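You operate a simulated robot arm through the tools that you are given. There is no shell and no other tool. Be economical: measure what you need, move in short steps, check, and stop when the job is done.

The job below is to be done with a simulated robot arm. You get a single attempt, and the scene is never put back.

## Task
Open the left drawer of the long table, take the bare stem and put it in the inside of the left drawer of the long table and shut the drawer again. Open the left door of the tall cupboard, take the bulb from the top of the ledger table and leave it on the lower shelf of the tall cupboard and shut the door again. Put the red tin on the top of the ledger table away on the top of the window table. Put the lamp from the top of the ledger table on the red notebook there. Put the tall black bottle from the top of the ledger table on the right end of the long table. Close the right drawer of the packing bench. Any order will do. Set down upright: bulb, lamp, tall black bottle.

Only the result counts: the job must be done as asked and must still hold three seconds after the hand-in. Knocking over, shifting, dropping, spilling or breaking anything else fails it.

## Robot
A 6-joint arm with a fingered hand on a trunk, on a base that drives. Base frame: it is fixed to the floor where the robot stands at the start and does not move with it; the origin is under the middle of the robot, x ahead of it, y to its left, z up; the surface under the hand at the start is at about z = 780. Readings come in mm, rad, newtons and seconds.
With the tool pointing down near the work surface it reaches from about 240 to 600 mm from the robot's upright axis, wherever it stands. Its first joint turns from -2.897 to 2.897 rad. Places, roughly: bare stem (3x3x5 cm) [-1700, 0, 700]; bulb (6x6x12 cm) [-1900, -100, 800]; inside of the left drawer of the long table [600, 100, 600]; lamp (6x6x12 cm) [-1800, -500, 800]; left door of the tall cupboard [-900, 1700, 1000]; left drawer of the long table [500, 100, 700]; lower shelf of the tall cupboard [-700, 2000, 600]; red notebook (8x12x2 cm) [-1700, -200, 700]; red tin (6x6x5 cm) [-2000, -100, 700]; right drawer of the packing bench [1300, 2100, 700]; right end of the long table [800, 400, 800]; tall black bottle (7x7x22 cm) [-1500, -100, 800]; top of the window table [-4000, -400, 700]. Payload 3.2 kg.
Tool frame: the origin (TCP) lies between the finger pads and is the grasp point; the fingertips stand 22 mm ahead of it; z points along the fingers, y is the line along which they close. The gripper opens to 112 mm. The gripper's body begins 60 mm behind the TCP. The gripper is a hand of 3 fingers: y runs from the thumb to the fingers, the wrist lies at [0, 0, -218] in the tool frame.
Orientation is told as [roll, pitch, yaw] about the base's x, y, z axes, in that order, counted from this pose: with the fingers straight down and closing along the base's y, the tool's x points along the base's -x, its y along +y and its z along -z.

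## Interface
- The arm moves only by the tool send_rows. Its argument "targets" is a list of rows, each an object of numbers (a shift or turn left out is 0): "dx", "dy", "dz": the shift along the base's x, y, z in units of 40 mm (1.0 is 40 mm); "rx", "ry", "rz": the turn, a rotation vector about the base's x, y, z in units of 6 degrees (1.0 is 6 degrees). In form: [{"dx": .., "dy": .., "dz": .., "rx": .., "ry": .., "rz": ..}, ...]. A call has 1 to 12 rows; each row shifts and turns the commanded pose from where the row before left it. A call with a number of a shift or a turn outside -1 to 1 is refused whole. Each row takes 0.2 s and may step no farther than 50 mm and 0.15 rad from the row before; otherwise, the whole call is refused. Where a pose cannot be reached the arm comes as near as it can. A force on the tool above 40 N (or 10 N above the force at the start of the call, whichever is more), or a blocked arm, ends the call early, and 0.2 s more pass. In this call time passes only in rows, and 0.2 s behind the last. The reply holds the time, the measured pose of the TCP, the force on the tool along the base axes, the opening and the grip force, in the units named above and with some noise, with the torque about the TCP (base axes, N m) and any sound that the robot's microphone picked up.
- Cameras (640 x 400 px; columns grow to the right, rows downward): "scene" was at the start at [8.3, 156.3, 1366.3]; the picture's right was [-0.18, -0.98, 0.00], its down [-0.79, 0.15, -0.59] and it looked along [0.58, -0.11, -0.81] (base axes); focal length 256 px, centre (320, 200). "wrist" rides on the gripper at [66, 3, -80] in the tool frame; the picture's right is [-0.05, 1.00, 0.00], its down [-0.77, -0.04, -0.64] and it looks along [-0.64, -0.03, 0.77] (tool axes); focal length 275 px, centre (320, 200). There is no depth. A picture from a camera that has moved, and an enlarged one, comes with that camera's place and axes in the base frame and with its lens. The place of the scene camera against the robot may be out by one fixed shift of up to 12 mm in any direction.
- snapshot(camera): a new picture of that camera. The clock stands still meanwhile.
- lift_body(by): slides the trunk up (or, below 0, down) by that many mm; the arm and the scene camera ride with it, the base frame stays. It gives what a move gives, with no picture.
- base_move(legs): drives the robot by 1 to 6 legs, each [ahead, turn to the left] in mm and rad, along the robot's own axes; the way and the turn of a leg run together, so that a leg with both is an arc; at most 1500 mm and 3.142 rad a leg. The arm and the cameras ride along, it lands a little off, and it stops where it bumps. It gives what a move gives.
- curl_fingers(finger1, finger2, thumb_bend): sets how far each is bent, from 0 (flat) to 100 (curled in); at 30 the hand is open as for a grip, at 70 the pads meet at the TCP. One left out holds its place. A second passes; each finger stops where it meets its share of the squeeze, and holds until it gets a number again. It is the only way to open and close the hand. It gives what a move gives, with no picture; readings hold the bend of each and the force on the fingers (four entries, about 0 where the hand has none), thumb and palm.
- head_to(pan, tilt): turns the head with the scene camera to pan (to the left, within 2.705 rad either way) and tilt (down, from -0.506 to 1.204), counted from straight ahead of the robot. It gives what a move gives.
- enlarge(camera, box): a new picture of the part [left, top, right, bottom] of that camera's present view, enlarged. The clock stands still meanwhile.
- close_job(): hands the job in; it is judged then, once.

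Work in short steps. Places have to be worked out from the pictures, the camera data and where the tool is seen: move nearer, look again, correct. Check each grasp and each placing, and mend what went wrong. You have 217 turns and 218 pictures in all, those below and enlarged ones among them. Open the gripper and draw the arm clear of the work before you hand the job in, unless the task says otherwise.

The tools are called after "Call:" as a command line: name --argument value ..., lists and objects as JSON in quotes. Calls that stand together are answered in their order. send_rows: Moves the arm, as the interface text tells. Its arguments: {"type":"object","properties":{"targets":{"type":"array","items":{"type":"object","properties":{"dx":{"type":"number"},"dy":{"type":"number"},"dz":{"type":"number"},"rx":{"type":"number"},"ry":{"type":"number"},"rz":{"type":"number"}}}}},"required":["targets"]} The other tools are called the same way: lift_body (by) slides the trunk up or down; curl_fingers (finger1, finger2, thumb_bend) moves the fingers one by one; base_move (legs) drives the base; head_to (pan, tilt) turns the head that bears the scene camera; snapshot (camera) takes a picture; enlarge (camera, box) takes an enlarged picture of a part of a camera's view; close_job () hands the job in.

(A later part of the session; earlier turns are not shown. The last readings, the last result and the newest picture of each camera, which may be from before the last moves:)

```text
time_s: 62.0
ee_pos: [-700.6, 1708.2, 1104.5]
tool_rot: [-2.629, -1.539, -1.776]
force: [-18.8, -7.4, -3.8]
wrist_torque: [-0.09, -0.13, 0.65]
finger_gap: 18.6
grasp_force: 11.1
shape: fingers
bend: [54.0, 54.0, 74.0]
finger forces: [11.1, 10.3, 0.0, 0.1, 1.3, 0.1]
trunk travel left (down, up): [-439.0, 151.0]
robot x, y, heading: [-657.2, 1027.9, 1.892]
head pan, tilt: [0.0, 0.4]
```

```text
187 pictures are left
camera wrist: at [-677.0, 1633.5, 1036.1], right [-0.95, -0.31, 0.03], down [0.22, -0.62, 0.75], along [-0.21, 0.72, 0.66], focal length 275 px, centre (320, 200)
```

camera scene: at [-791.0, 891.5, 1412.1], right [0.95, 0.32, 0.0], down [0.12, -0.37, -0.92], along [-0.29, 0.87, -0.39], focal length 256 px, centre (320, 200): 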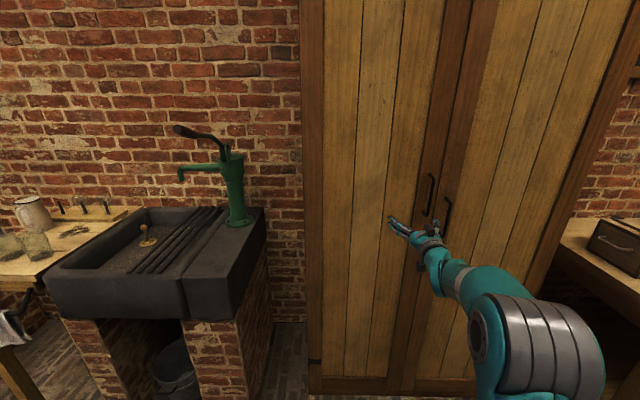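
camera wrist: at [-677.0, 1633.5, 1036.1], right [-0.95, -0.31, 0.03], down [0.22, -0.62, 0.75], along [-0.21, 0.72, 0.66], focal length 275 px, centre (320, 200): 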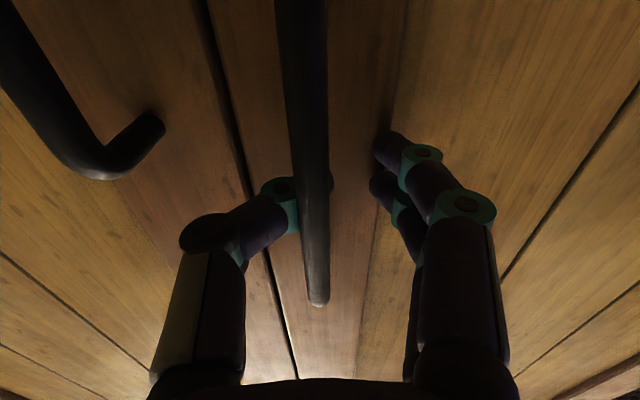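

The thumb is hooked behind the bar; the fingers rest on the door. I pull back gently and check.

Call:
base_move --legs '[[-40, 0]]'

Call:
snapshot --camera "wrist"

Call:
snapshot --camera "scene"

```text
time_s: 62.9
ee_pos: [-687.5, 1670.2, 1104.5]
tool_rot: [-2.636, -1.536, -1.766]
force: [-21.5, -4.7, -3.9]
wrist_torque: [-0.03, -0.12, 0.5]
finger_gap: 18.8
grasp_force: 10.9
shape: fingers
bend: [53.0, 53.0, 75.0]
finger forces: [11.3, 10.9, 0.0, 0.0, 0.0, 0.0]
trunk travel left (down, up): [-439.0, 151.0]
robot x, y, heading: [-645.0, 992.9, 1.894]
head pan, tilt: [0.0, 0.4]
```

```text
186 pictures are left
camera wrist: at [-665.2, 1596.2, 1036.0], right [-0.95, -0.31, 0.03], down [0.22, -0.62, 0.75], along [-0.21, 0.72, 0.66], focal length 275 px, centre (320, 200)
```

wrist: 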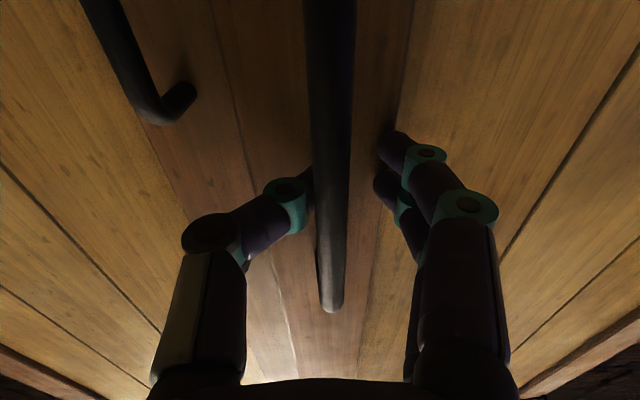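

```text
185 pictures are left
camera scene: at [-823.1, 973.6, 1445.6], right [0.95, 0.32, 0.0], down [0.13, -0.37, -0.92], along [-0.29, 0.87, -0.39], focal length 256 px, centre (320, 200)
```

scene: 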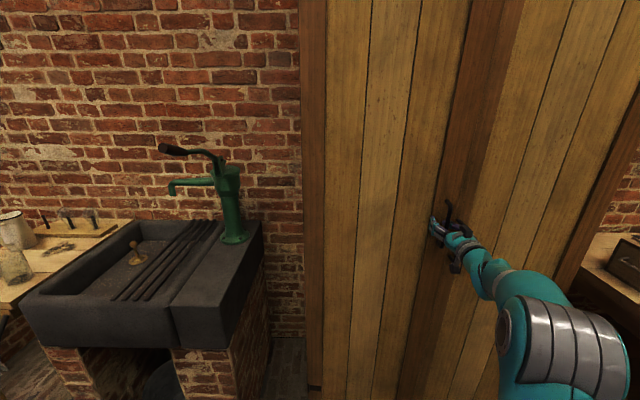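

The door follows. I keep pulling in slightly curved legs so the hand follows the door's arc toward the left.

Call:
base_move --legs '[[-75, 0.045]]'

Call:
snapshot --camera "scene"

Call:
snapshot --camera "wrist"

```text
time_s: 64.0
ee_pos: [-689.1, 1597.7, 1104.5]
tool_rot: [-2.748, -1.542, -1.612]
force: [0.3, -0.7, -0.1]
wrist_torque: [-0.01, -0.01, 0.02]
finger_gap: 0.0
grasp_force: 0.0
shape: fingers
bend: [69.0, 69.0, 74.0]
finger forces: [0.1, 0.0, 0.1, 0.0, 0.1, 0.0]
trunk travel left (down, up): [-439.0, 151.0]
robot x, y, heading: [-623.8, 919.7, 1.935]
head pan, tilt: [0.0, 0.4]
```

```text
184 pictures are left
camera scene: at [-792.1, 896.0, 1446.2], right [0.93, 0.36, 0.0], down [0.14, -0.36, -0.92], along [-0.33, 0.86, -0.39], focal length 256 px, centre (320, 200)
```

scene: 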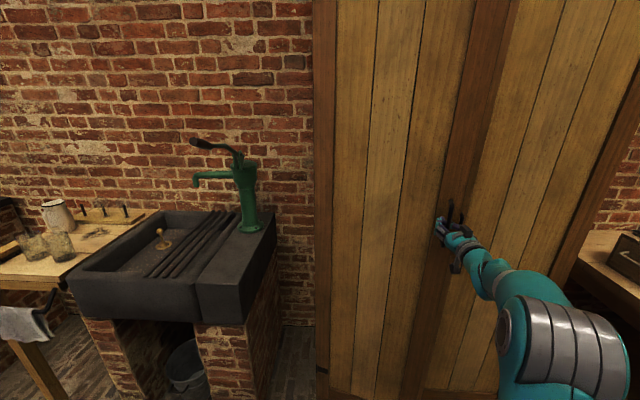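

```text
183 pictures are left
camera wrist: at [-663.8, 1524.7, 1035.8], right [-0.94, -0.35, 0.04], down [0.25, -0.61, 0.75], along [-0.24, 0.71, 0.66], focal length 275 px, centre (320, 200)
```

wrist: 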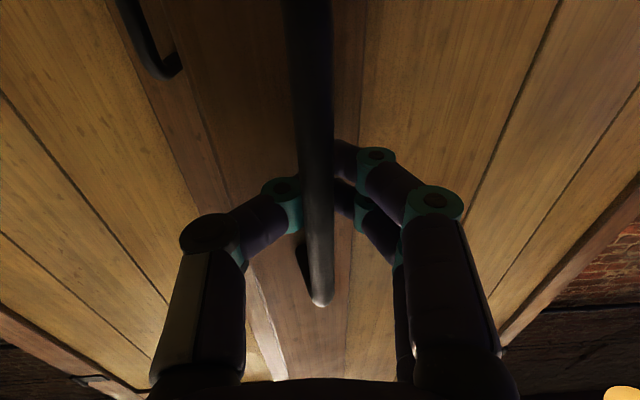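

The fingers now ring the bar. I turn the hand clockwise to go with the door and keep pulling along the arc.

Call:
send_rows --targets '[{"rz": -1}, {"rz": -1}, {"rz": -1}]'

Call:
base_move --legs '[[-74, 0.075]]'

Call:
snapshot --camera "wrist"

```text
time_s: 64.8
ee_pos: [-689.1, 1598.4, 1104.4]
tool_rot: [-2.716, -1.54, -1.956]
force: [0.9, -0.4, 0.3]
wrist_torque: [0.03, 0.02, -0.01]
finger_gap: 0.0
grasp_force: 0.2
shape: fingers
bend: [69.0, 69.0, 74.0]
finger forces: [0.0, 0.1, 0.0, 0.1, 0.2, 0.0]
trunk travel left (down, up): [-439.0, 151.0]
robot x, y, heading: [-621.2, 922.7, 1.94]
head pan, tilt: [0.0, 0.4]
```

```text
time_s: 65.8
ee_pos: [-712.2, 1524.3, 1104.9]
tool_rot: [-2.749, -1.54, -1.847]
force: [0.9, -1.6, -0.1]
wrist_torque: [-0.05, 0.0, 0.05]
finger_gap: 0.0
grasp_force: 2.2
shape: fingers
bend: [70.0, 69.0, 74.0]
finger forces: [2.6, 0.0, 0.0, 0.0, 1.7, 0.1]
trunk travel left (down, up): [-439.0, 151.0]
robot x, y, heading: [-595.1, 855.0, 2.015]
head pan, tilt: [0.0, 0.4]
```

```text
182 pictures are left
camera wrist: at [-705.4, 1447.1, 1035.9], right [-0.99, -0.12, 0.04], down [0.1, -0.65, 0.75], along [-0.07, 0.75, 0.66], focal length 275 px, centre (320, 200)
```

wrist: 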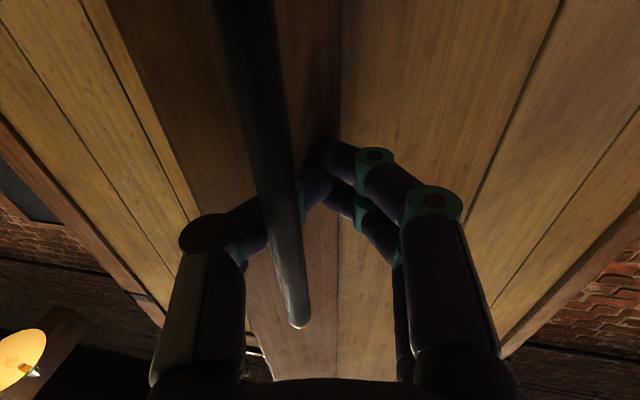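

Still hooked. I turn the hand again and pull farther round.

Call:
send_rows --targets '[{"rz": -1}, {"rz": -1}, {"rz": -1}]'

Call:
base_move --legs '[[-60, 0.075]]'

Call:
snapshot --camera "wrist"

Call:
snapshot --camera "scene"

```text
time_s: 66.6
ee_pos: [-709.9, 1525.3, 1104.5]
tool_rot: [-2.716, -1.54, -2.195]
force: [5.7, -3.9, -2.2]
wrist_torque: [-0.11, 0.1, 1.14]
finger_gap: 1.1
grasp_force: 38.9
shape: fingers
bend: [72.0, 71.0, 71.0]
finger forces: [12.4, 11.7, 0.0, 0.0, 53.7, 0.0]
trunk travel left (down, up): [-439.0, 151.0]
robot x, y, heading: [-595.2, 855.0, 2.018]
head pan, tilt: [0.0, 0.4]
```

```text
time_s: 67.6
ee_pos: [-734.1, 1460.3, 1104.3]
tool_rot: [-2.768, -1.54, -2.064]
force: [6.0, -2.3, 1.7]
wrist_torque: [-0.11, 0.02, 0.21]
finger_gap: 0.1
grasp_force: 7.6
shape: fingers
bend: [70.0, 69.0, 74.0]
finger forces: [4.2, 0.2, 0.1, 0.0, 10.9, 0.0]
trunk travel left (down, up): [-439.0, 151.0]
robot x, y, heading: [-567.8, 804.0, 2.092]
head pan, tilt: [0.0, 0.4]
```

```text
181 pictures are left
camera wrist: at [-746.3, 1383.6, 1036.3], right [-0.99, 0.12, 0.04], down [-0.05, -0.66, 0.75], along [0.11, 0.75, 0.66], focal length 275 px, centre (320, 200)
```

wrist: 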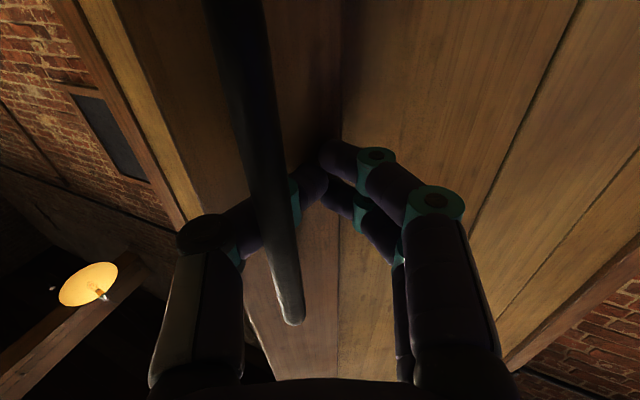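

```text
180 pictures are left
camera scene: at [-729.4, 750.7, 1446.2], right [0.87, 0.5, 0.0], down [0.19, -0.34, -0.92], along [-0.46, 0.8, -0.39], focal length 256 px, centre (320, 200)
```

scene: 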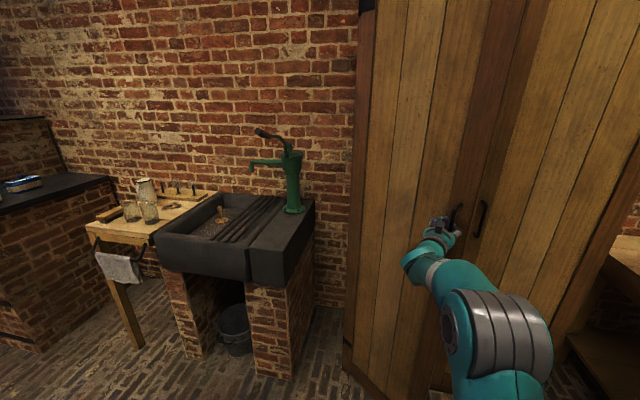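

The door is at about 35°. I go on round the arc.

Call:
send_rows --targets '[{"rz": -1}, {"rz": -1}]'

Call:
base_move --legs '[[-45, 0.095]]'

Call:
send_rows --targets '[{"rz": -1}, {"rz": -1}]'

Call:
base_move --legs '[[-30, 0.1]]'

Call:
snapshot --camera "wrist"

Call:
snapshot --camera "scene"

```text
time_s: 68.2
ee_pos: [-734.5, 1461.2, 1105.5]
tool_rot: [-2.791, -1.542, -2.252]
force: [3.0, -7.7, 2.4]
wrist_torque: [-0.17, 0.16, 2.15]
finger_gap: 7.0
grasp_force: 55.0
shape: fingers
bend: [72.0, 71.0, 69.0]
finger forces: [23.5, 17.0, 0.0, 0.1, 69.5, 0.1]
trunk travel left (down, up): [-439.0, 151.0]
robot x, y, heading: [-569.6, 802.9, 2.095]
head pan, tilt: [0.0, 0.4]
```

```text
time_s: 69.1
ee_pos: [-774.3, 1403.1, 1103.7]
tool_rot: [-2.747, -1.54, -2.196]
force: [-0.3, -2.0, 4.3]
wrist_torque: [-0.05, -0.03, 0.22]
finger_gap: 0.0
grasp_force: 6.9
shape: fingers
bend: [68.0, 68.0, 77.0]
finger forces: [1.3, 1.6, 0.0, 0.1, 10.6, 0.0]
trunk travel left (down, up): [-439.0, 151.0]
robot x, y, heading: [-544.0, 766.2, 2.191]
head pan, tilt: [0.0, 0.4]
```

```text
time_s: 69.7
ee_pos: [-771.7, 1403.8, 1104.2]
tool_rot: [-2.777, -1.542, -2.381]
force: [6.2, -8.4, -1.7]
wrist_torque: [-0.04, 0.05, 1.42]
finger_gap: 3.5
grasp_force: 30.7
shape: fingers
bend: [66.0, 66.0, 84.0]
finger forces: [4.8, 4.7, 0.0, 0.0, 51.6, 0.0]
trunk travel left (down, up): [-439.0, 151.0]
robot x, y, heading: [-544.4, 765.3, 2.182]
head pan, tilt: [0.0, 0.4]
```

```text
time_s: 70.6
ee_pos: [-816.7, 1354.0, 1102.8]
tool_rot: [-2.748, -1.541, -2.307]
force: [1.5, -3.8, -0.7]
wrist_torque: [-0.01, 0.01, 0.08]
finger_gap: 0.4
grasp_force: 3.0
shape: fingers
bend: [68.0, 68.0, 76.0]
finger forces: [0.0, 0.0, 0.1, 0.0, 6.1, 0.0]
trunk travel left (down, up): [-439.0, 151.0]
robot x, y, heading: [-525.8, 740.3, 2.289]
head pan, tilt: [0.0, 0.4]
```

```text
179 pictures are left
camera wrist: at [-845.5, 1281.7, 1035.9], right [-0.94, 0.34, 0.04], down [-0.2, -0.63, 0.75], along [0.28, 0.7, 0.66], focal length 275 px, centre (320, 200)
```

wrist: 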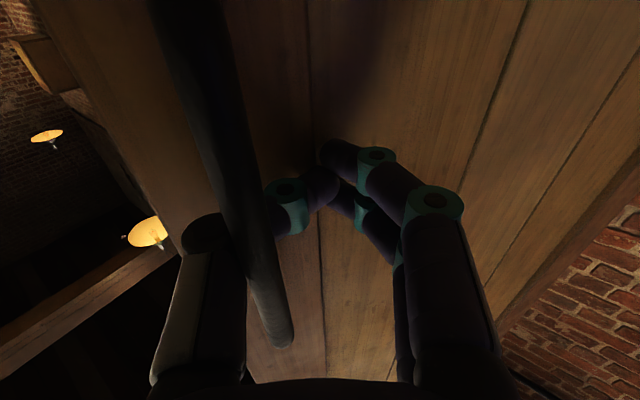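

```text
178 pictures are left
camera scene: at [-673.8, 659.0, 1446.1], right [0.75, 0.66, 0.0], down [0.26, -0.29, -0.92], along [-0.61, 0.69, -0.39], focal length 256 px, centre (320, 200)
```

scene: 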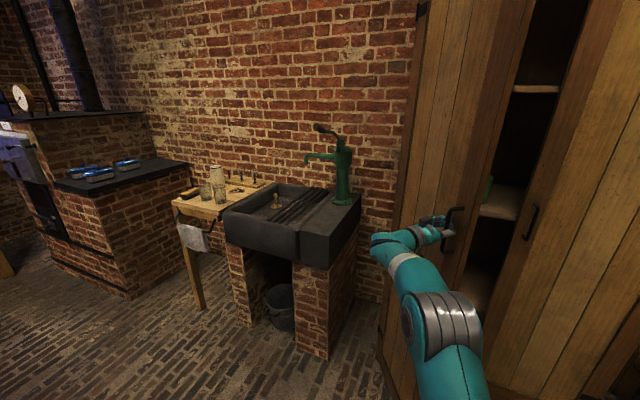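

About 53° open. I go on, mostly turning now.

Call:
send_rows --targets '[{"rz": -1}, {"rz": -1}]'

Call:
base_move --legs '[[5, 0.14]]'

Call:
snapshot --camera "wrist"

Call:
snapshot --camera "scene"

```text
time_s: 71.2
ee_pos: [-814.9, 1353.3, 1105.6]
tool_rot: [-2.777, -1.544, -2.492]
force: [8.5, -12.9, -5.3]
wrist_torque: [0.1, 0.1, 1.23]
finger_gap: 1.5
grasp_force: 24.8
shape: fingers
bend: [67.0, 67.0, 82.0]
finger forces: [3.0, 3.0, 0.0, 0.1, 43.3, 0.0]
trunk travel left (down, up): [-439.0, 151.0]
robot x, y, heading: [-522.1, 738.9, 2.284]
head pan, tilt: [0.0, 0.4]
```

```text
time_s: 72.0
ee_pos: [-831.1, 1342.5, 1105.2]
tool_rot: [-2.729, -1.544, -2.516]
force: [17.9, -21.5, -4.0]
wrist_torque: [0.19, 0.08, 1.07]
finger_gap: 0.2
grasp_force: 24.0
shape: fingers
bend: [69.0, 68.0, 82.0]
finger forces: [0.6, 0.8, 0.1, 0.0, 47.0, 0.1]
trunk travel left (down, up): [-439.0, 151.0]
robot x, y, heading: [-521.8, 742.7, 2.309]
head pan, tilt: [0.0, 0.4]
stopped in leg 1: the force on the tool passed its limit at 48 N (the readings are from after the stop); the commanded pose is now the measured one
```

```text
177 pictures are left
camera wrist: at [-872.3, 1276.8, 1037.2], right [-0.86, 0.51, 0.04], down [-0.31, -0.58, 0.76], along [0.4, 0.64, 0.65], focal length 275 px, centre (320, 200)
```

wrist: 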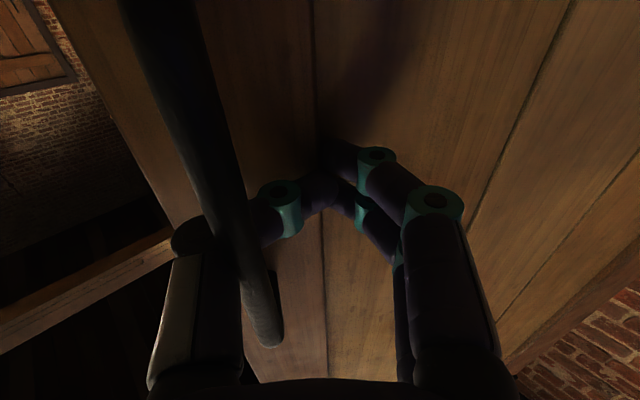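

```text
176 pictures are left
camera scene: at [-668.4, 652.3, 1446.3], right [0.74, 0.68, 0.0], down [0.26, -0.28, -0.92], along [-0.62, 0.68, -0.39], focal length 256 px, centre (320, 200)
```

scene: 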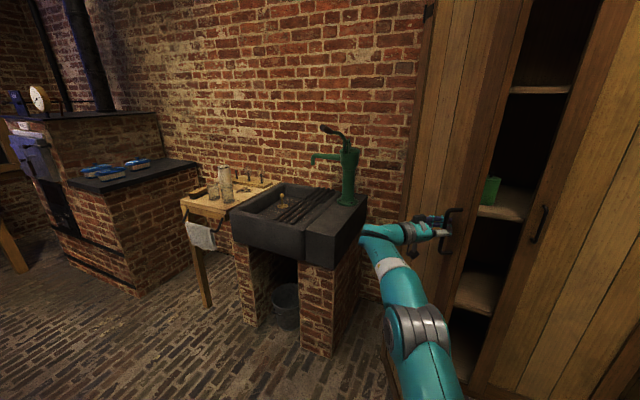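

The fingertips now press on the door; it is about 60° open. I let go and draw the hand straight out along its own axis.

Call:
curl_fingers --finger1 30 --finger2 30 --thumb_bend 30

Call:
send_rows --targets '[{"dx": -0.51, "dy": -0.86}, {"dx": -0.51, "dy": -0.86}, {"dx": -0.51, "dy": -0.86}]'

Call:
snapshot --camera "wrist"

```text
time_s: 73.0
ee_pos: [-833.8, 1346.0, 1103.5]
tool_rot: [-2.644, -1.542, -2.598]
force: [-3.4, 0.8, 10.2]
wrist_torque: [-0.22, -0.07, 0.87]
finger_gap: 60.3
grasp_force: 20.8
shape: fingers
bend: [30.0, 30.0, 78.0]
finger forces: [0.0, 0.1, 0.0, 0.1, 41.2, 0.0]
trunk travel left (down, up): [-439.0, 151.0]
robot x, y, heading: [-521.0, 741.8, 2.311]
head pan, tilt: [0.0, 0.4]
```

```text
time_s: 73.8
ee_pos: [-895.3, 1242.1, 1104.5]
tool_rot: [-2.58, -1.543, -2.663]
force: [-0.5, 0.0, -0.8]
wrist_torque: [0.0, -0.02, 0.0]
finger_gap: 111.2
grasp_force: 0.1
shape: fingers
bend: [30.0, 30.0, 30.0]
finger forces: [0.0, 0.0, 0.0, 0.0, 0.1, 0.0]
trunk travel left (down, up): [-439.0, 151.0]
robot x, y, heading: [-523.1, 740.5, 2.316]
head pan, tilt: [0.0, 0.4]
```

```text
175 pictures are left
camera wrist: at [-936.3, 1176.3, 1035.4], right [-0.86, 0.51, 0.03], down [-0.31, -0.58, 0.76], along [0.4, 0.64, 0.65], focal length 275 px, centre (320, 200)
```

wrist: 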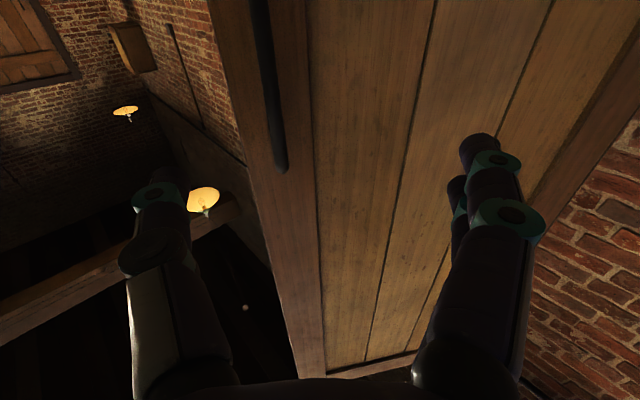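

The hand is free. To push the door wider from its inner side I back off, point the hand straight ahead again, and come back slightly to the right of the door's edge.

Call:
base_move --legs '[[-200, 0]]'

Call:
send_rows --targets '[{"rz": 1}, {"rz": 1}, {"rz": 1}, {"rz": 1}, {"rz": 1}, {"rz": 1}, {"rz": 1}, {"rz": 1}, {"rz": 1}, {"rz": 1}, {"rz": 1}, {"rz": 1}]'

Call:
base_move --legs '[[0, -0.828], [-350, 0], [0, 0.371], [350, 0]]'

Call:
snapshot --camera "scene"

```text
time_s: 75.4
ee_pos: [-758.7, 1095.4, 1102.8]
tool_rot: [-2.609, -1.543, -2.639]
force: [0.1, 0.2, -0.1]
wrist_torque: [-0.03, -0.01, 0.01]
finger_gap: 111.3
grasp_force: 0.1
shape: fingers
bend: [30.0, 30.0, 30.0]
finger forces: [0.0, 0.0, 0.1, 0.0, 0.1, 0.1]
trunk travel left (down, up): [-439.0, 151.0]
robot x, y, heading: [-386.8, 592.0, 2.314]
head pan, tilt: [0.0, 0.4]
```

```text
time_s: 78.0
ee_pos: [-760.0, 1096.7, 1102.9]
tool_rot: [-2.605, -1.545, -1.379]
force: [1.3, 0.4, 1.0]
wrist_torque: [0.03, -0.01, 0.02]
finger_gap: 111.4
grasp_force: 0.1
shape: fingers
bend: [30.0, 30.0, 30.0]
finger forces: [0.1, 0.0, 0.0, 0.0, 0.0, 0.0]
trunk travel left (down, up): [-439.0, 151.0]
robot x, y, heading: [-387.9, 594.7, 2.316]
head pan, tilt: [0.0, 0.4]
```

```text
time_s: 85.5
ee_pos: [-613.5, 1203.9, 1104.4]
tool_rot: [-2.592, -1.543, -1.88]
force: [0.4, 0.5, 0.5]
wrist_torque: [-0.01, 0.04, -0.01]
finger_gap: 111.4
grasp_force: 0.1
shape: fingers
bend: [30.0, 30.0, 30.0]
finger forces: [0.0, 0.0, 0.0, 0.0, 0.0, 0.1]
trunk travel left (down, up): [-439.0, 151.0]
robot x, y, heading: [-518.7, 587.5, 1.83]
head pan, tilt: [0.0, 0.4]
```

```text
174 pictures are left
camera scene: at [-690.3, 580.5, 1446.1], right [0.97, 0.26, 0.0], down [0.1, -0.38, -0.92], along [-0.24, 0.89, -0.39], focal length 256 px, centre (320, 200)
```

scene: 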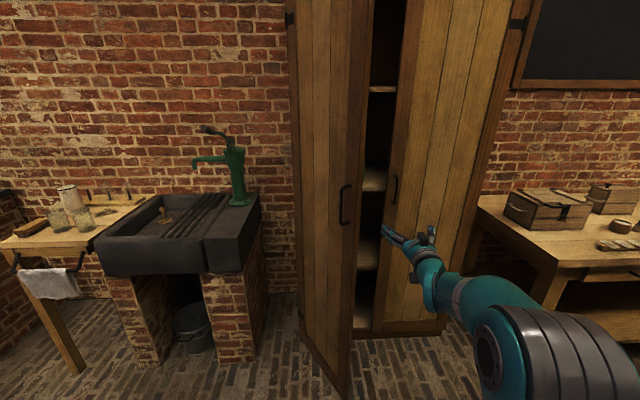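

The door edge is at U≈-369, V≈1510; the hand at U≈-243. I drive in 300 mm beside the edge, then sweep the hand left.

Call:
base_move --legs '[[300, 0]]'

Call:
send_rows --targets '[{"dx": -0.958, "dy": -0.286}, {"dx": -0.958, "dy": -0.286}, {"dx": -0.958, "dy": -0.286}, {"dx": -0.958, "dy": -0.286}, {"dx": -0.958, "dy": -0.286}]'

Call:
snapshot --camera "scene"

```text
time_s: 87.5
ee_pos: [-682.4, 1491.3, 1104.2]
tool_rot: [-2.594, -1.543, -1.884]
force: [0.6, 1.0, -0.3]
wrist_torque: [-0.01, -0.03, 0.01]
finger_gap: 111.3
grasp_force: 0.2
shape: fingers
bend: [30.0, 30.0, 30.0]
finger forces: [0.0, 0.1, 0.0, 0.0, 0.0, 0.1]
trunk travel left (down, up): [-439.0, 151.0]
robot x, y, heading: [-593.6, 873.8, 1.818]
head pan, tilt: [0.0, 0.4]
```

```text
time_s: 88.7
ee_pos: [-875.8, 1432.9, 1103.2]
tool_rot: [-2.586, -1.544, -1.89]
force: [0.4, 0.2, -0.4]
wrist_torque: [0.0, 0.05, 0.0]
finger_gap: 111.5
grasp_force: 0.0
shape: fingers
bend: [30.0, 30.0, 30.0]
finger forces: [0.1, 0.0, 0.0, 0.0, 0.0, 0.1]
trunk travel left (down, up): [-439.0, 151.0]
robot x, y, heading: [-590.0, 875.1, 1.823]
head pan, tilt: [0.0, 0.4]
```

```text
173 pictures are left
camera scene: at [-765.5, 868.5, 1446.1], right [0.97, 0.25, 0.0], down [0.1, -0.38, -0.92], along [-0.23, 0.89, -0.39], focal length 256 px, centre (320, 200)
```

scene: 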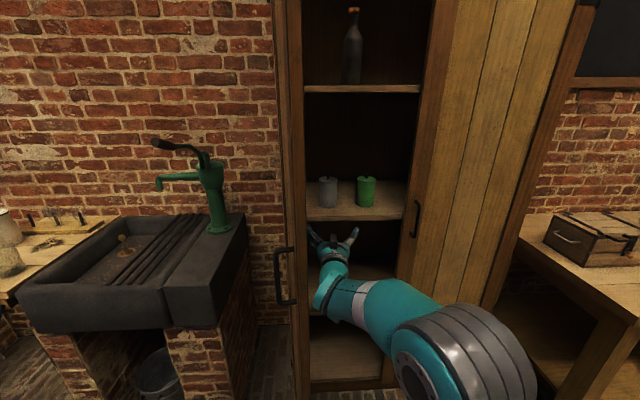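

The door now stands about 90° open; the lower shelf is below the two cups. I leave with the hand still level, and drive round to the far side of the ledger table for the bulb.

Call:
send_rows --targets '[{"dx": 0.958, "dy": 0.286}, {"dx": 0.958, "dy": 0.286}]'

Call:
base_move --legs '[[-300, 0]]'

Call:
snapshot --camera "scene"

```text
time_s: 89.3
ee_pos: [-796.6, 1454.7, 1103.2]
tool_rot: [-2.608, -1.543, -1.867]
force: [-0.2, 0.2, 0.5]
wrist_torque: [0.05, 0.01, 0.02]
finger_gap: 111.2
grasp_force: 0.1
shape: fingers
bend: [30.0, 30.0, 30.0]
finger forces: [0.0, 0.0, 0.0, 0.0, 0.0, 0.1]
trunk travel left (down, up): [-439.0, 151.0]
robot x, y, heading: [-592.1, 874.3, 1.82]
head pan, tilt: [0.0, 0.4]
```

```text
time_s: 91.3
ee_pos: [-722.6, 1169.6, 1101.9]
tool_rot: [-2.601, -1.543, -1.881]
force: [-0.2, -0.2, 0.4]
wrist_torque: [0.01, -0.04, 0.01]
finger_gap: 111.5
grasp_force: 0.0
shape: fingers
bend: [30.0, 30.0, 30.0]
finger forces: [0.1, 0.0, 0.0, 0.0, 0.0, 0.1]
trunk travel left (down, up): [-439.0, 151.0]
robot x, y, heading: [-518.6, 589.7, 1.822]
head pan, tilt: [0.0, 0.4]
```

```text
172 pictures are left
camera scene: at [-692.3, 583.5, 1446.2], right [0.97, 0.25, 0.0], down [0.1, -0.38, -0.92], along [-0.23, 0.89, -0.39], focal length 256 px, centre (320, 200)
```

scene: 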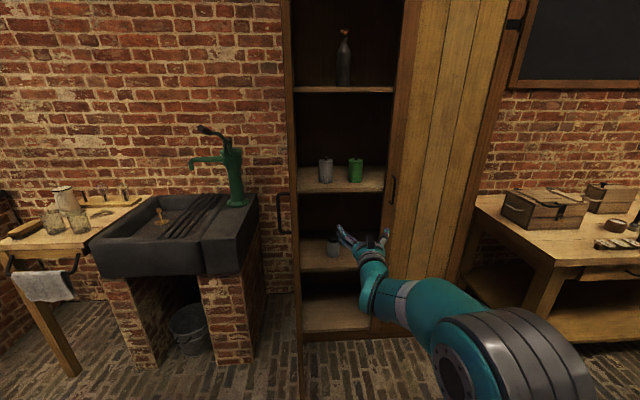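

The door stays open. Shelf heights: lower shelf about z 520–530. Now I drive to the ledger table's cupboard side, facing it.

Call:
base_move --legs '[[0, 1.272], [784, 0], [784, 0], [0, 1.907]]'

Call:
head_to --pan 0.0 --tilt 0.6

Call:
snapshot --camera "scene"

Call:
snapshot --camera "wrist"

```text
time_s: 107.2
ee_pos: [-1883.3, 137.2, 1102.6]
tool_rot: [-2.597, -1.545, 1.279]
force: [0.2, -1.4, -0.8]
wrist_torque: [0.02, 0.02, -0.01]
finger_gap: 111.3
grasp_force: 0.0
shape: fingers
bend: [30.0, 30.0, 30.0]
finger forces: [0.1, 0.0, 0.0, 0.1, 0.0, 0.0]
trunk travel left (down, up): [-439.0, 151.0]
robot x, y, heading: [-2098.7, 714.2, -1.293]
head pan, tilt: [0.0, 0.4]
```

```text
time_s: 107.9
ee_pos: [-1882.1, 138.3, 1102.9]
tool_rot: [-2.597, -1.543, 1.281]
force: [0.5, -0.9, -0.1]
wrist_torque: [-0.03, 0.0, 0.0]
finger_gap: 111.6
grasp_force: 0.1
shape: fingers
bend: [30.0, 30.0, 30.0]
finger forces: [0.1, 0.0, 0.1, 0.0, 0.0, 0.0]
trunk travel left (down, up): [-439.0, 151.0]
robot x, y, heading: [-2096.6, 716.6, -1.304]
head pan, tilt: [0.0, 0.6]
```

```text
171 pictures are left
camera scene: at [-1933.8, 735.5, 1428.0], right [-0.96, -0.27, 0.0], down [-0.15, 0.54, -0.83], along [0.22, -0.8, -0.56], focal length 256 px, centre (320, 200)
```

scene: 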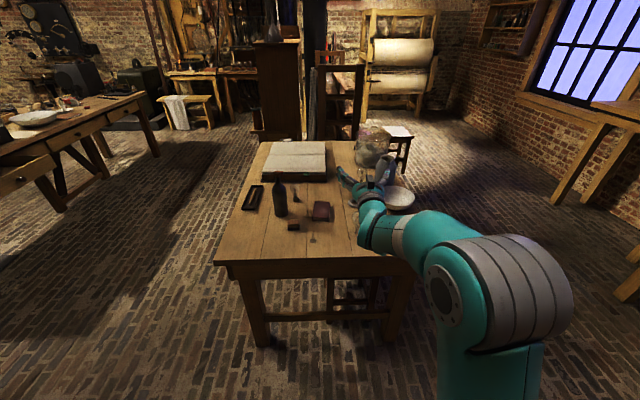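

```text
170 pictures are left
camera wrist: at [-1900.3, 215.9, 1034.6], right [0.97, 0.25, 0.03], down [-0.19, 0.63, 0.76], along [0.17, -0.74, 0.65], focal length 275 px, centre (320, 200)
```

wrist: 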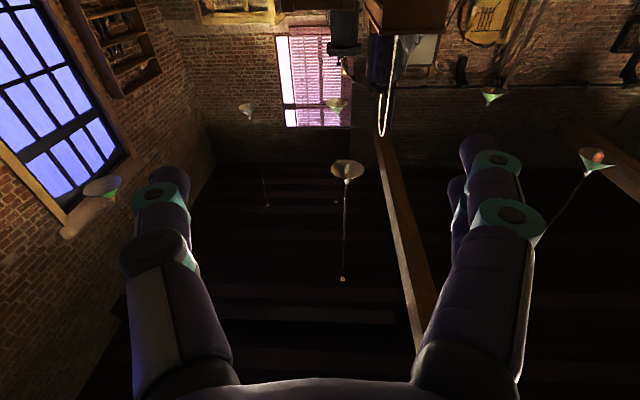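

The level wrist camera only sees the ceiling. I pitch the hand 45° down (good both for grasping and for the shelf), swing left a little and look at the bulb and tin.

Call:
send_rows --targets '[{"rx": 0.965, "ry": 0.264}, {"rx": 0.965, "ry": 0.264}, {"rx": 0.965, "ry": 0.264}, {"rx": 0.965, "ry": 0.264}, {"rx": 0.965, "ry": 0.264}, {"rx": 0.965, "ry": 0.264}, {"rx": 0.965, "ry": 0.264}, {"rx": 0.48, "ry": 0.132}]'

Call:
base_move --legs '[[0, 0.6]]'

Call:
head_to --pan -0.6 --tilt 0.7

Call:
snapshot --camera "scene"

Call:
snapshot --camera "wrist"

```text
time_s: 109.7
ee_pos: [-1863.9, 161.5, 1038.8]
tool_rot: [0.103, -1.081, -1.286]
force: [-0.4, 0.1, 0.0]
wrist_torque: [0.0, -0.01, -0.02]
finger_gap: 111.3
grasp_force: 0.0
shape: fingers
bend: [30.0, 30.0, 30.0]
finger forces: [0.0, 0.1, 0.0, 0.0, 0.1, 0.1]
out of reach, approached as far as the arm can: row 4, 5, 6, 7, 8
trunk travel left (down, up): [-439.0, 151.0]
robot x, y, heading: [-2097.0, 714.5, -1.298]
head pan, tilt: [0.0, 0.6]
```

```text
time_s: 111.7
ee_pos: [-1593.0, 389.4, 1039.1]
tool_rot: [0.099, -1.083, -0.686]
force: [0.1, -0.1, -0.1]
wrist_torque: [-0.03, -0.01, -0.01]
finger_gap: 111.6
grasp_force: 0.1
shape: fingers
bend: [30.0, 30.0, 30.0]
finger forces: [0.0, 0.0, 0.1, 0.0, 0.0, 0.1]
trunk travel left (down, up): [-439.0, 151.0]
robot x, y, heading: [-2097.3, 713.5, -0.701]
head pan, tilt: [0.0, 0.6]
```

```text
time_s: 112.7
ee_pos: [-1592.9, 389.3, 1039.3]
tool_rot: [0.099, -1.081, -0.686]
force: [0.0, 0.4, 1.0]
wrist_torque: [0.04, -0.03, 0.0]
finger_gap: 111.5
grasp_force: 0.0
shape: fingers
bend: [30.0, 30.0, 30.0]
finger forces: [0.1, 0.0, 0.0, 0.0, 0.1, 0.0]
trunk travel left (down, up): [-439.0, 151.0]
robot x, y, heading: [-2098.9, 715.4, -0.702]
head pan, tilt: [-0.6, 0.7]
```

```text
169 pictures are left
camera scene: at [-2017.4, 802.0, 1419.3], right [-0.96, -0.27, 0.0], down [-0.17, 0.62, -0.77], along [0.2, -0.74, -0.64], focal length 256 px, centre (320, 200)
```

scene: 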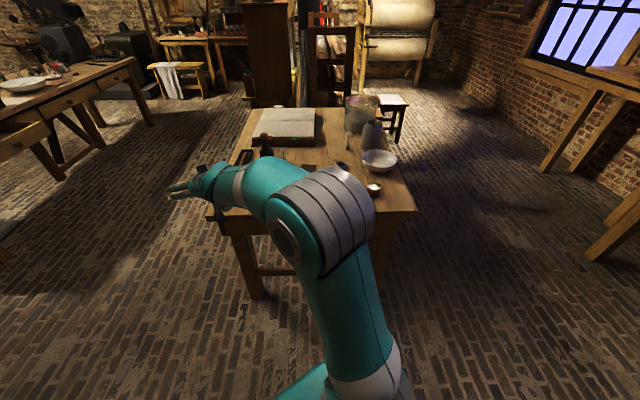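

```text
168 pictures are left
camera wrist: at [-1675.4, 450.8, 1018.3], right [0.58, 0.81, 0.09], down [-0.21, 0.05, 0.98], along [0.79, -0.58, 0.2], focal length 275 px, centre (320, 200)
```

wrist: 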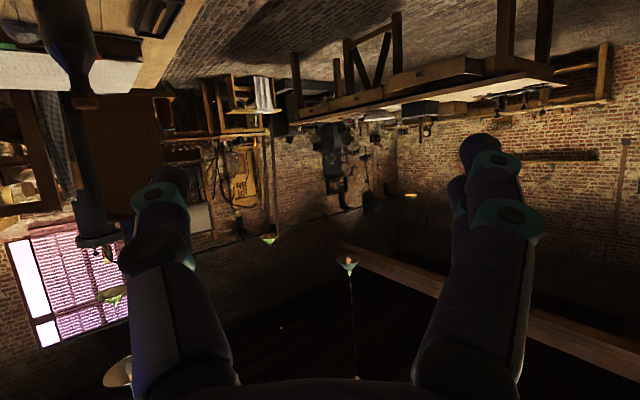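

The arm blocks the view and the wrist camera rides upside down. I bring the hand back to pointing down, nearer the body, which is the comfortable pose for the picks.

Call:
send_rows --targets '[{"dx": -0.38, "dy": 0.32, "rx": 0.646, "ry": 0.763}, {"dx": -0.38, "dy": 0.32, "rx": 0.646, "ry": 0.763}, {"dx": -0.38, "dy": 0.32, "rx": 0.646, "ry": 0.763}, {"dx": -0.38, "dy": 0.32, "rx": 0.646, "ry": 0.763}, {"dx": -0.38, "dy": 0.32, "rx": 0.646, "ry": 0.763}, {"dx": -0.38, "dy": 0.32, "rx": 0.646, "ry": 0.763}, {"dx": -0.38, "dy": 0.32, "rx": 0.646, "ry": 0.763}, {"dx": -0.38, "dy": 0.32, "rx": 0.646, "ry": 0.763}, {"rx": 0.646, "ry": 0.763}, {"rx": 0.646, "ry": 0.763}]'

Call:
base_move --legs '[[0, -0.5]]'

Call:
snapshot --camera "wrist"

Call:
head_to --pan 0.0 --tilt 0.7

Call:
snapshot --camera "scene"

```text
time_s: 114.9
ee_pos: [-1688.2, 493.7, 1041.2]
tool_rot: [0.2, -0.164, -0.692]
force: [0.1, -0.1, -0.7]
wrist_torque: [0.01, -0.03, 0.0]
finger_gap: 111.2
grasp_force: 0.0
shape: fingers
bend: [30.0, 30.0, 30.0]
finger forces: [0.1, 0.1, 0.1, 0.1, 0.0, 0.1]
out of reach, approached as far as the arm can: row 1, 2
trunk travel left (down, up): [-439.0, 151.0]
robot x, y, heading: [-2095.3, 714.9, -0.704]
head pan, tilt: [-0.6, 0.7]
```

```text
time_s: 116.8
ee_pos: [-1848.1, 321.5, 1039.2]
tool_rot: [0.201, -0.167, -1.2]
force: [-0.1, 0.2, -0.3]
wrist_torque: [-0.04, 0.04, 0.0]
finger_gap: 111.4
grasp_force: 0.2
shape: fingers
bend: [30.0, 30.0, 30.0]
finger forces: [0.0, 0.1, 0.0, 0.1, 0.0, 0.0]
trunk travel left (down, up): [-439.0, 151.0]
robot x, y, heading: [-2097.8, 716.7, -1.204]
head pan, tilt: [-0.6, 0.7]
```

```text
167 pictures are left
camera wrist: at [-1888.3, 390.6, 1107.5], right [0.92, 0.34, 0.2], down [0.09, -0.67, 0.74], along [0.39, -0.66, -0.65], focal length 275 px, centre (320, 200)
```

wrist: 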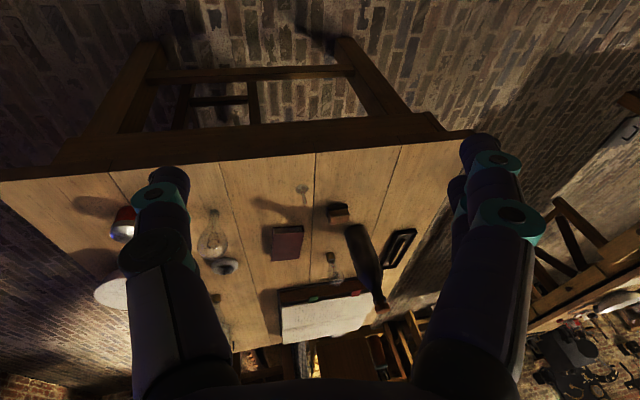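

```text
time_s: 117.8
ee_pos: [-1847.4, 321.3, 1039.4]
tool_rot: [0.202, -0.166, -1.201]
force: [0.7, 0.1, 0.0]
wrist_torque: [-0.02, -0.03, 0.0]
finger_gap: 111.4
grasp_force: 0.0
shape: fingers
bend: [30.0, 30.0, 30.0]
finger forces: [0.0, 0.0, 0.0, 0.1, 0.2, 0.0]
trunk travel left (down, up): [-439.0, 151.0]
robot x, y, heading: [-2097.0, 711.5, -1.209]
head pan, tilt: [0.0, 0.7]
```

```text
166 pictures are left
camera scene: at [-1937.3, 753.9, 1419.3], right [-0.94, -0.35, 0.0], down [-0.23, 0.6, -0.76], along [0.27, -0.72, -0.64], focal length 256 px, centre (320, 200)
```

scene: 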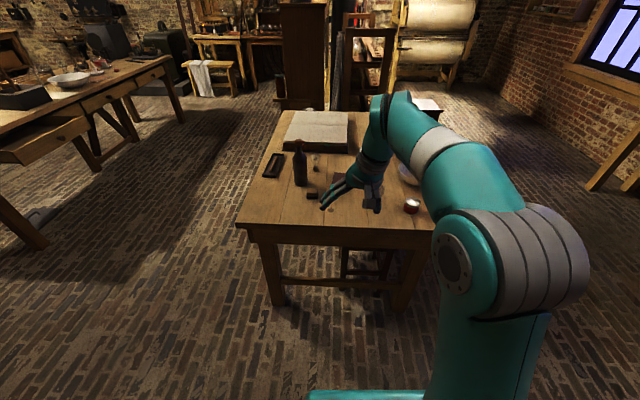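

The wrist view is excellent now. I enlarge it for the small objects.

Call:
enlarge --camera "wrist" --box '[90, 160, 410, 360]'

```text
2.00 times, centred on (250, 260) of wrist
camera zoom: at [-1888.3, 390.6, 1107.5], right [0.92, 0.34, 0.2], down [0.09, -0.67, 0.74], along [0.39, -0.66, -0.65], focal length 551 px, centre (460, 80)
```

zoom: 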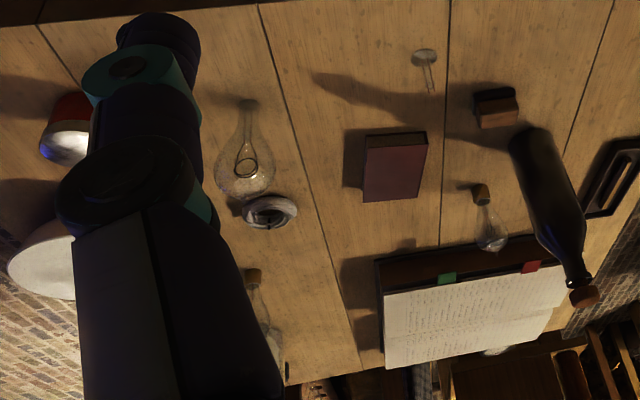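

Triangulated: table top z≈725; bulb foot [-1866, -60], stem [-1709, 33], tin [-2013, -71], lamp [-1828, -445], notebook [-1697, -129], bottle [-1515, -93]. I straighten the hand and tilt it 45° forward, turn toward the bulb and drive closer, staying high.

Call:
send_rows --targets '[{"rx": -0.345, "ry": 0.912}, {"rx": -0.345, "ry": 0.912}, {"rx": -0.92, "ry": -0.35}, {"rx": -0.92, "ry": -0.35}, {"rx": -0.92, "ry": -0.35}, {"rx": -0.92, "ry": -0.35}, {"rx": -0.92, "ry": -0.35}, {"rx": -0.92, "ry": -0.35}]'

Call:
base_move --legs '[[0, -0.188], [100, 0]]'

Call:
snapshot --camera "wrist"

Call:
head_to --pan 0.0 --tilt 0.8

Call:
snapshot --camera "scene"

```text
time_s: 119.6
ee_pos: [-1847.9, 321.5, 1040.0]
tool_rot: [-0.037, -0.78, -1.152]
force: [-1.0, -0.3, -0.8]
wrist_torque: [0.02, -0.02, 0.01]
finger_gap: 111.5
grasp_force: 0.0
shape: fingers
bend: [30.0, 30.0, 30.0]
finger forces: [0.0, 0.0, 0.0, 0.0, 0.0, 0.0]
trunk travel left (down, up): [-439.0, 151.0]
robot x, y, heading: [-2096.9, 713.5, -1.205]
head pan, tilt: [0.0, 0.7]
```

```text
time_s: 121.5
ee_pos: [-1908.5, 181.1, 1039.1]
tool_rot: [-0.038, -0.778, -1.339]
force: [0.0, 0.8, -0.4]
wrist_torque: [-0.03, 0.04, 0.02]
finger_gap: 111.5
grasp_force: 0.1
shape: fingers
bend: [30.0, 30.0, 30.0]
finger forces: [0.0, 0.0, 0.0, 0.0, 0.1, 0.0]
trunk travel left (down, up): [-439.0, 151.0]
robot x, y, heading: [-2078.2, 616.3, -1.389]
head pan, tilt: [0.0, 0.7]
```

```text
164 pictures are left
camera wrist: at [-1926.4, 284.4, 1050.3], right [0.99, 0.17, 0.01], down [0.01, -0.1, 0.99], along [0.17, -0.98, -0.1], focal length 275 px, centre (320, 200)
```

wrist: 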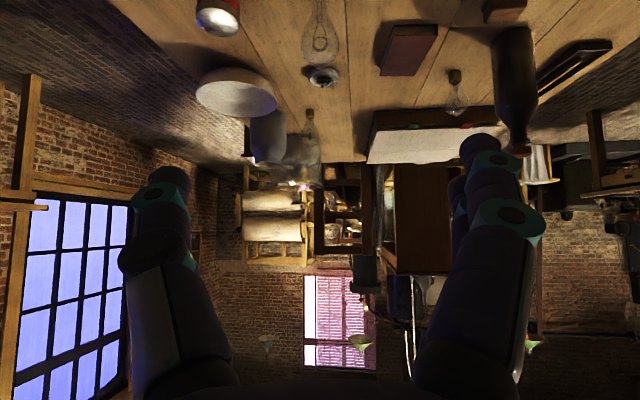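

```text
time_s: 122.1
ee_pos: [-1908.6, 181.2, 1039.1]
tool_rot: [-0.038, -0.779, -1.341]
force: [1.0, 0.0, -1.0]
wrist_torque: [-0.01, -0.01, -0.04]
finger_gap: 111.2
grasp_force: 0.0
shape: fingers
bend: [30.0, 30.0, 30.0]
finger forces: [0.0, 0.1, 0.1, 0.1, 0.1, 0.1]
trunk travel left (down, up): [-439.0, 151.0]
robot x, y, heading: [-2078.6, 614.1, -1.397]
head pan, tilt: [0.0, 0.799]
```

```text
163 pictures are left
camera scene: at [-1916.7, 627.0, 1411.1], right [-0.99, -0.17, 0.0], down [-0.12, 0.71, -0.7], along [0.12, -0.69, -0.72], focal length 256 px, centre (320, 200)
```

scene: 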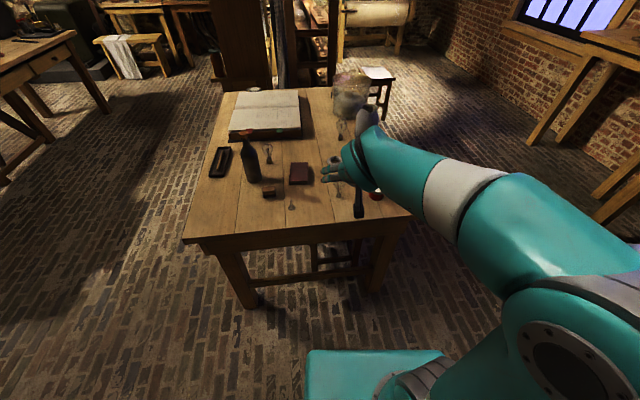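

Bulb is straight ahead of the hand, about 245 mm away. I lower to its globe height outside the table edge, and look.

Call:
lift_body --by -232

Call:
snapshot --camera "wrist"

```text
time_s: 124.5
ee_pos: [-1908.9, 182.1, 809.1]
tool_rot: [-0.038, -0.778, -1.34]
force: [-0.3, 0.7, 0.1]
wrist_torque: [0.01, 0.03, -0.02]
finger_gap: 111.3
grasp_force: 0.0
shape: fingers
bend: [30.0, 30.0, 30.0]
finger forces: [0.0, 0.0, 0.0, 0.0, 0.0, 0.0]
trunk travel left (down, up): [-207.0, 383.0]
robot x, y, heading: [-2077.5, 613.6, -1.398]
head pan, tilt: [0.0, 0.799]
```

```text
162 pictures are left
camera wrist: at [-1926.5, 284.8, 818.5], right [0.99, 0.17, 0.01], down [0.01, -0.1, 0.99], along [0.17, -0.98, -0.1], focal length 275 px, centre (320, 200)
```

wrist: 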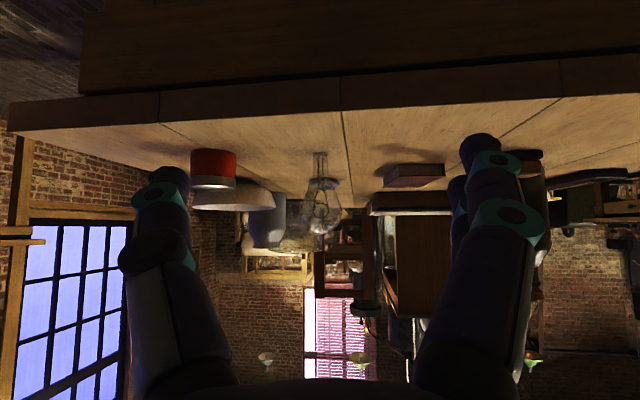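

The bulb's globe is widest at z≈788 and dead ahead. I lower 20 mm and drive onto it in two steps.

Call:
lift_body --by -20

Call:
base_move --legs '[[170, 0]]'

Call:
snapshot --camera "wrist"

```text
time_s: 125.2
ee_pos: [-1909.7, 181.7, 787.7]
tool_rot: [-0.038, -0.782, -1.341]
force: [0.6, -0.1, 0.6]
wrist_torque: [0.0, -0.02, 0.01]
finger_gap: 111.5
grasp_force: 0.0
shape: fingers
bend: [30.0, 30.0, 30.0]
finger forces: [0.0, 0.0, 0.0, 0.0, 0.1, 0.0]
trunk travel left (down, up): [-187.0, 403.0]
robot x, y, heading: [-2080.7, 611.3, -1.396]
head pan, tilt: [0.0, 0.799]
```

```text
time_s: 126.7
ee_pos: [-1880.5, 17.3, 788.2]
tool_rot: [-0.039, -0.78, -1.34]
force: [0.5, 0.6, 0.7]
wrist_torque: [0.04, 0.02, 0.04]
finger_gap: 111.2
grasp_force: 0.1
shape: fingers
bend: [30.0, 30.0, 30.0]
finger forces: [0.0, 0.0, 0.0, 0.0, 0.0, 0.0]
trunk travel left (down, up): [-187.0, 403.0]
robot x, y, heading: [-2052.1, 451.1, -1.4]
head pan, tilt: [0.0, 0.799]
```

```text
161 pictures are left
camera wrist: at [-1897.5, 118.7, 798.5], right [0.99, 0.17, 0.01], down [0.01, -0.1, 0.99], along [0.17, -0.98, -0.1], focal length 275 px, centre (320, 200)
```

wrist: 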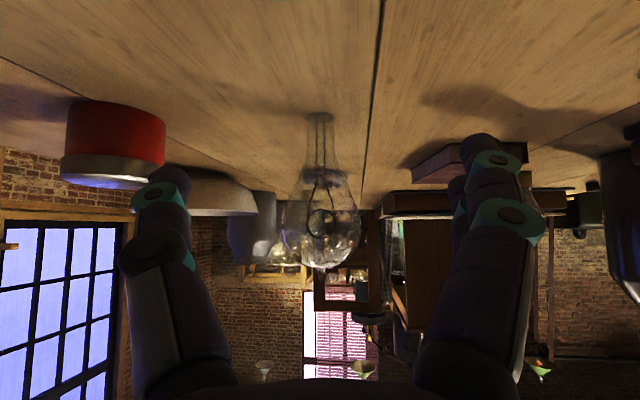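

About 70 mm to go. I drive on and close gently.

Call:
base_move --legs '[[68, 0]]'

Call:
snapshot --camera "wrist"

```text
time_s: 127.7
ee_pos: [-1868.1, -50.1, 788.3]
tool_rot: [-0.038, -0.78, -1.34]
force: [0.4, 0.2, -0.2]
wrist_torque: [-0.02, -0.01, 0.01]
finger_gap: 111.8
grasp_force: 0.1
shape: fingers
bend: [30.0, 30.0, 30.0]
finger forces: [0.1, 0.1, 0.0, 0.0, 0.0, 0.0]
trunk travel left (down, up): [-187.0, 403.0]
robot x, y, heading: [-2037.8, 380.8, -1.402]
head pan, tilt: [0.0, 0.799]
```

```text
160 pictures are left
camera wrist: at [-1886.2, 52.9, 798.6], right [0.99, 0.17, 0.01], down [0.01, -0.1, 0.99], along [0.17, -0.98, -0.1], focal length 275 px, centre (320, 200)
```

wrist: 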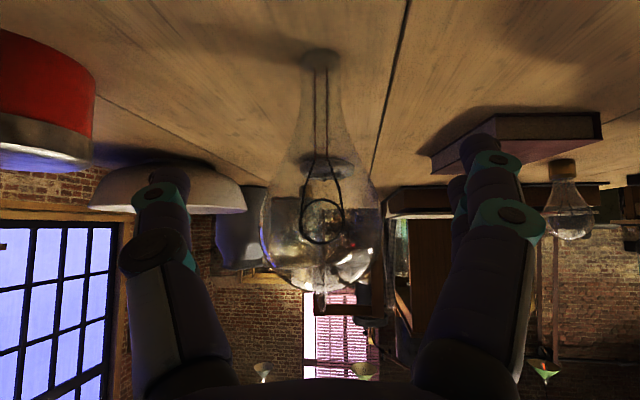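

The bulb's axis is ~12 mm ahead and its globe ~10 mm higher than the pads. I correct and close.

Call:
lift_body --by 7

Call:
base_move --legs '[[12, 0]]'

Call:
curl_fingers --finger1 50 --finger2 50 --thumb_bend 50

Call:
snapshot --camera "wrist"

```text
time_s: 128.2
ee_pos: [-1868.0, -49.1, 794.7]
tool_rot: [-0.037, -0.78, -1.342]
force: [0.5, 0.6, 0.1]
wrist_torque: [-0.02, 0.0, 0.01]
finger_gap: 111.3
grasp_force: 0.1
shape: fingers
bend: [30.0, 30.0, 30.0]
finger forces: [0.0, 0.1, 0.0, 0.0, 0.0, 0.0]
trunk travel left (down, up): [-194.0, 396.0]
robot x, y, heading: [-2040.0, 383.5, -1.4]
head pan, tilt: [0.0, 0.799]
```

```text
time_s: 129.0
ee_pos: [-1866.5, -61.6, 794.8]
tool_rot: [-0.038, -0.781, -1.34]
force: [0.8, 0.0, 0.2]
wrist_torque: [0.02, 0.0, -0.02]
finger_gap: 111.5
grasp_force: 0.0
shape: fingers
bend: [30.0, 30.0, 30.0]
finger forces: [0.1, 0.1, 0.0, 0.0, 0.0, 0.0]
trunk travel left (down, up): [-194.0, 396.0]
robot x, y, heading: [-2038.1, 372.1, -1.399]
head pan, tilt: [0.0, 0.799]
```

```text
time_s: 130.0
ee_pos: [-1866.0, -62.8, 796.1]
tool_rot: [-0.037, -0.779, -1.339]
force: [-0.5, -0.3, 0.6]
wrist_torque: [0.0, 0.03, 0.0]
finger_gap: 55.7
grasp_force: 0.1
shape: fingers
bend: [50.0, 50.0, 50.0]
finger forces: [0.0, 0.0, 0.0, 0.0, 0.0, 0.0]
trunk travel left (down, up): [-194.0, 396.0]
robot x, y, heading: [-2039.0, 372.5, -1.395]
head pan, tilt: [0.0, 0.799]
```

```text
159 pictures are left
camera wrist: at [-1884.0, 40.9, 805.5], right [0.99, 0.17, 0.01], down [0.01, -0.1, 0.99], along [0.17, -0.98, -0.1], focal length 275 px, centre (320, 200)
```

wrist: 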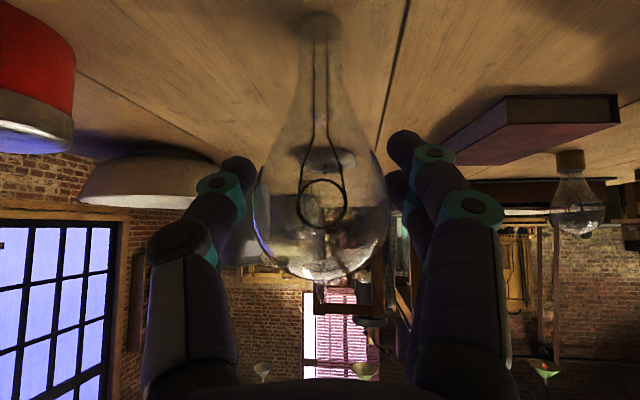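

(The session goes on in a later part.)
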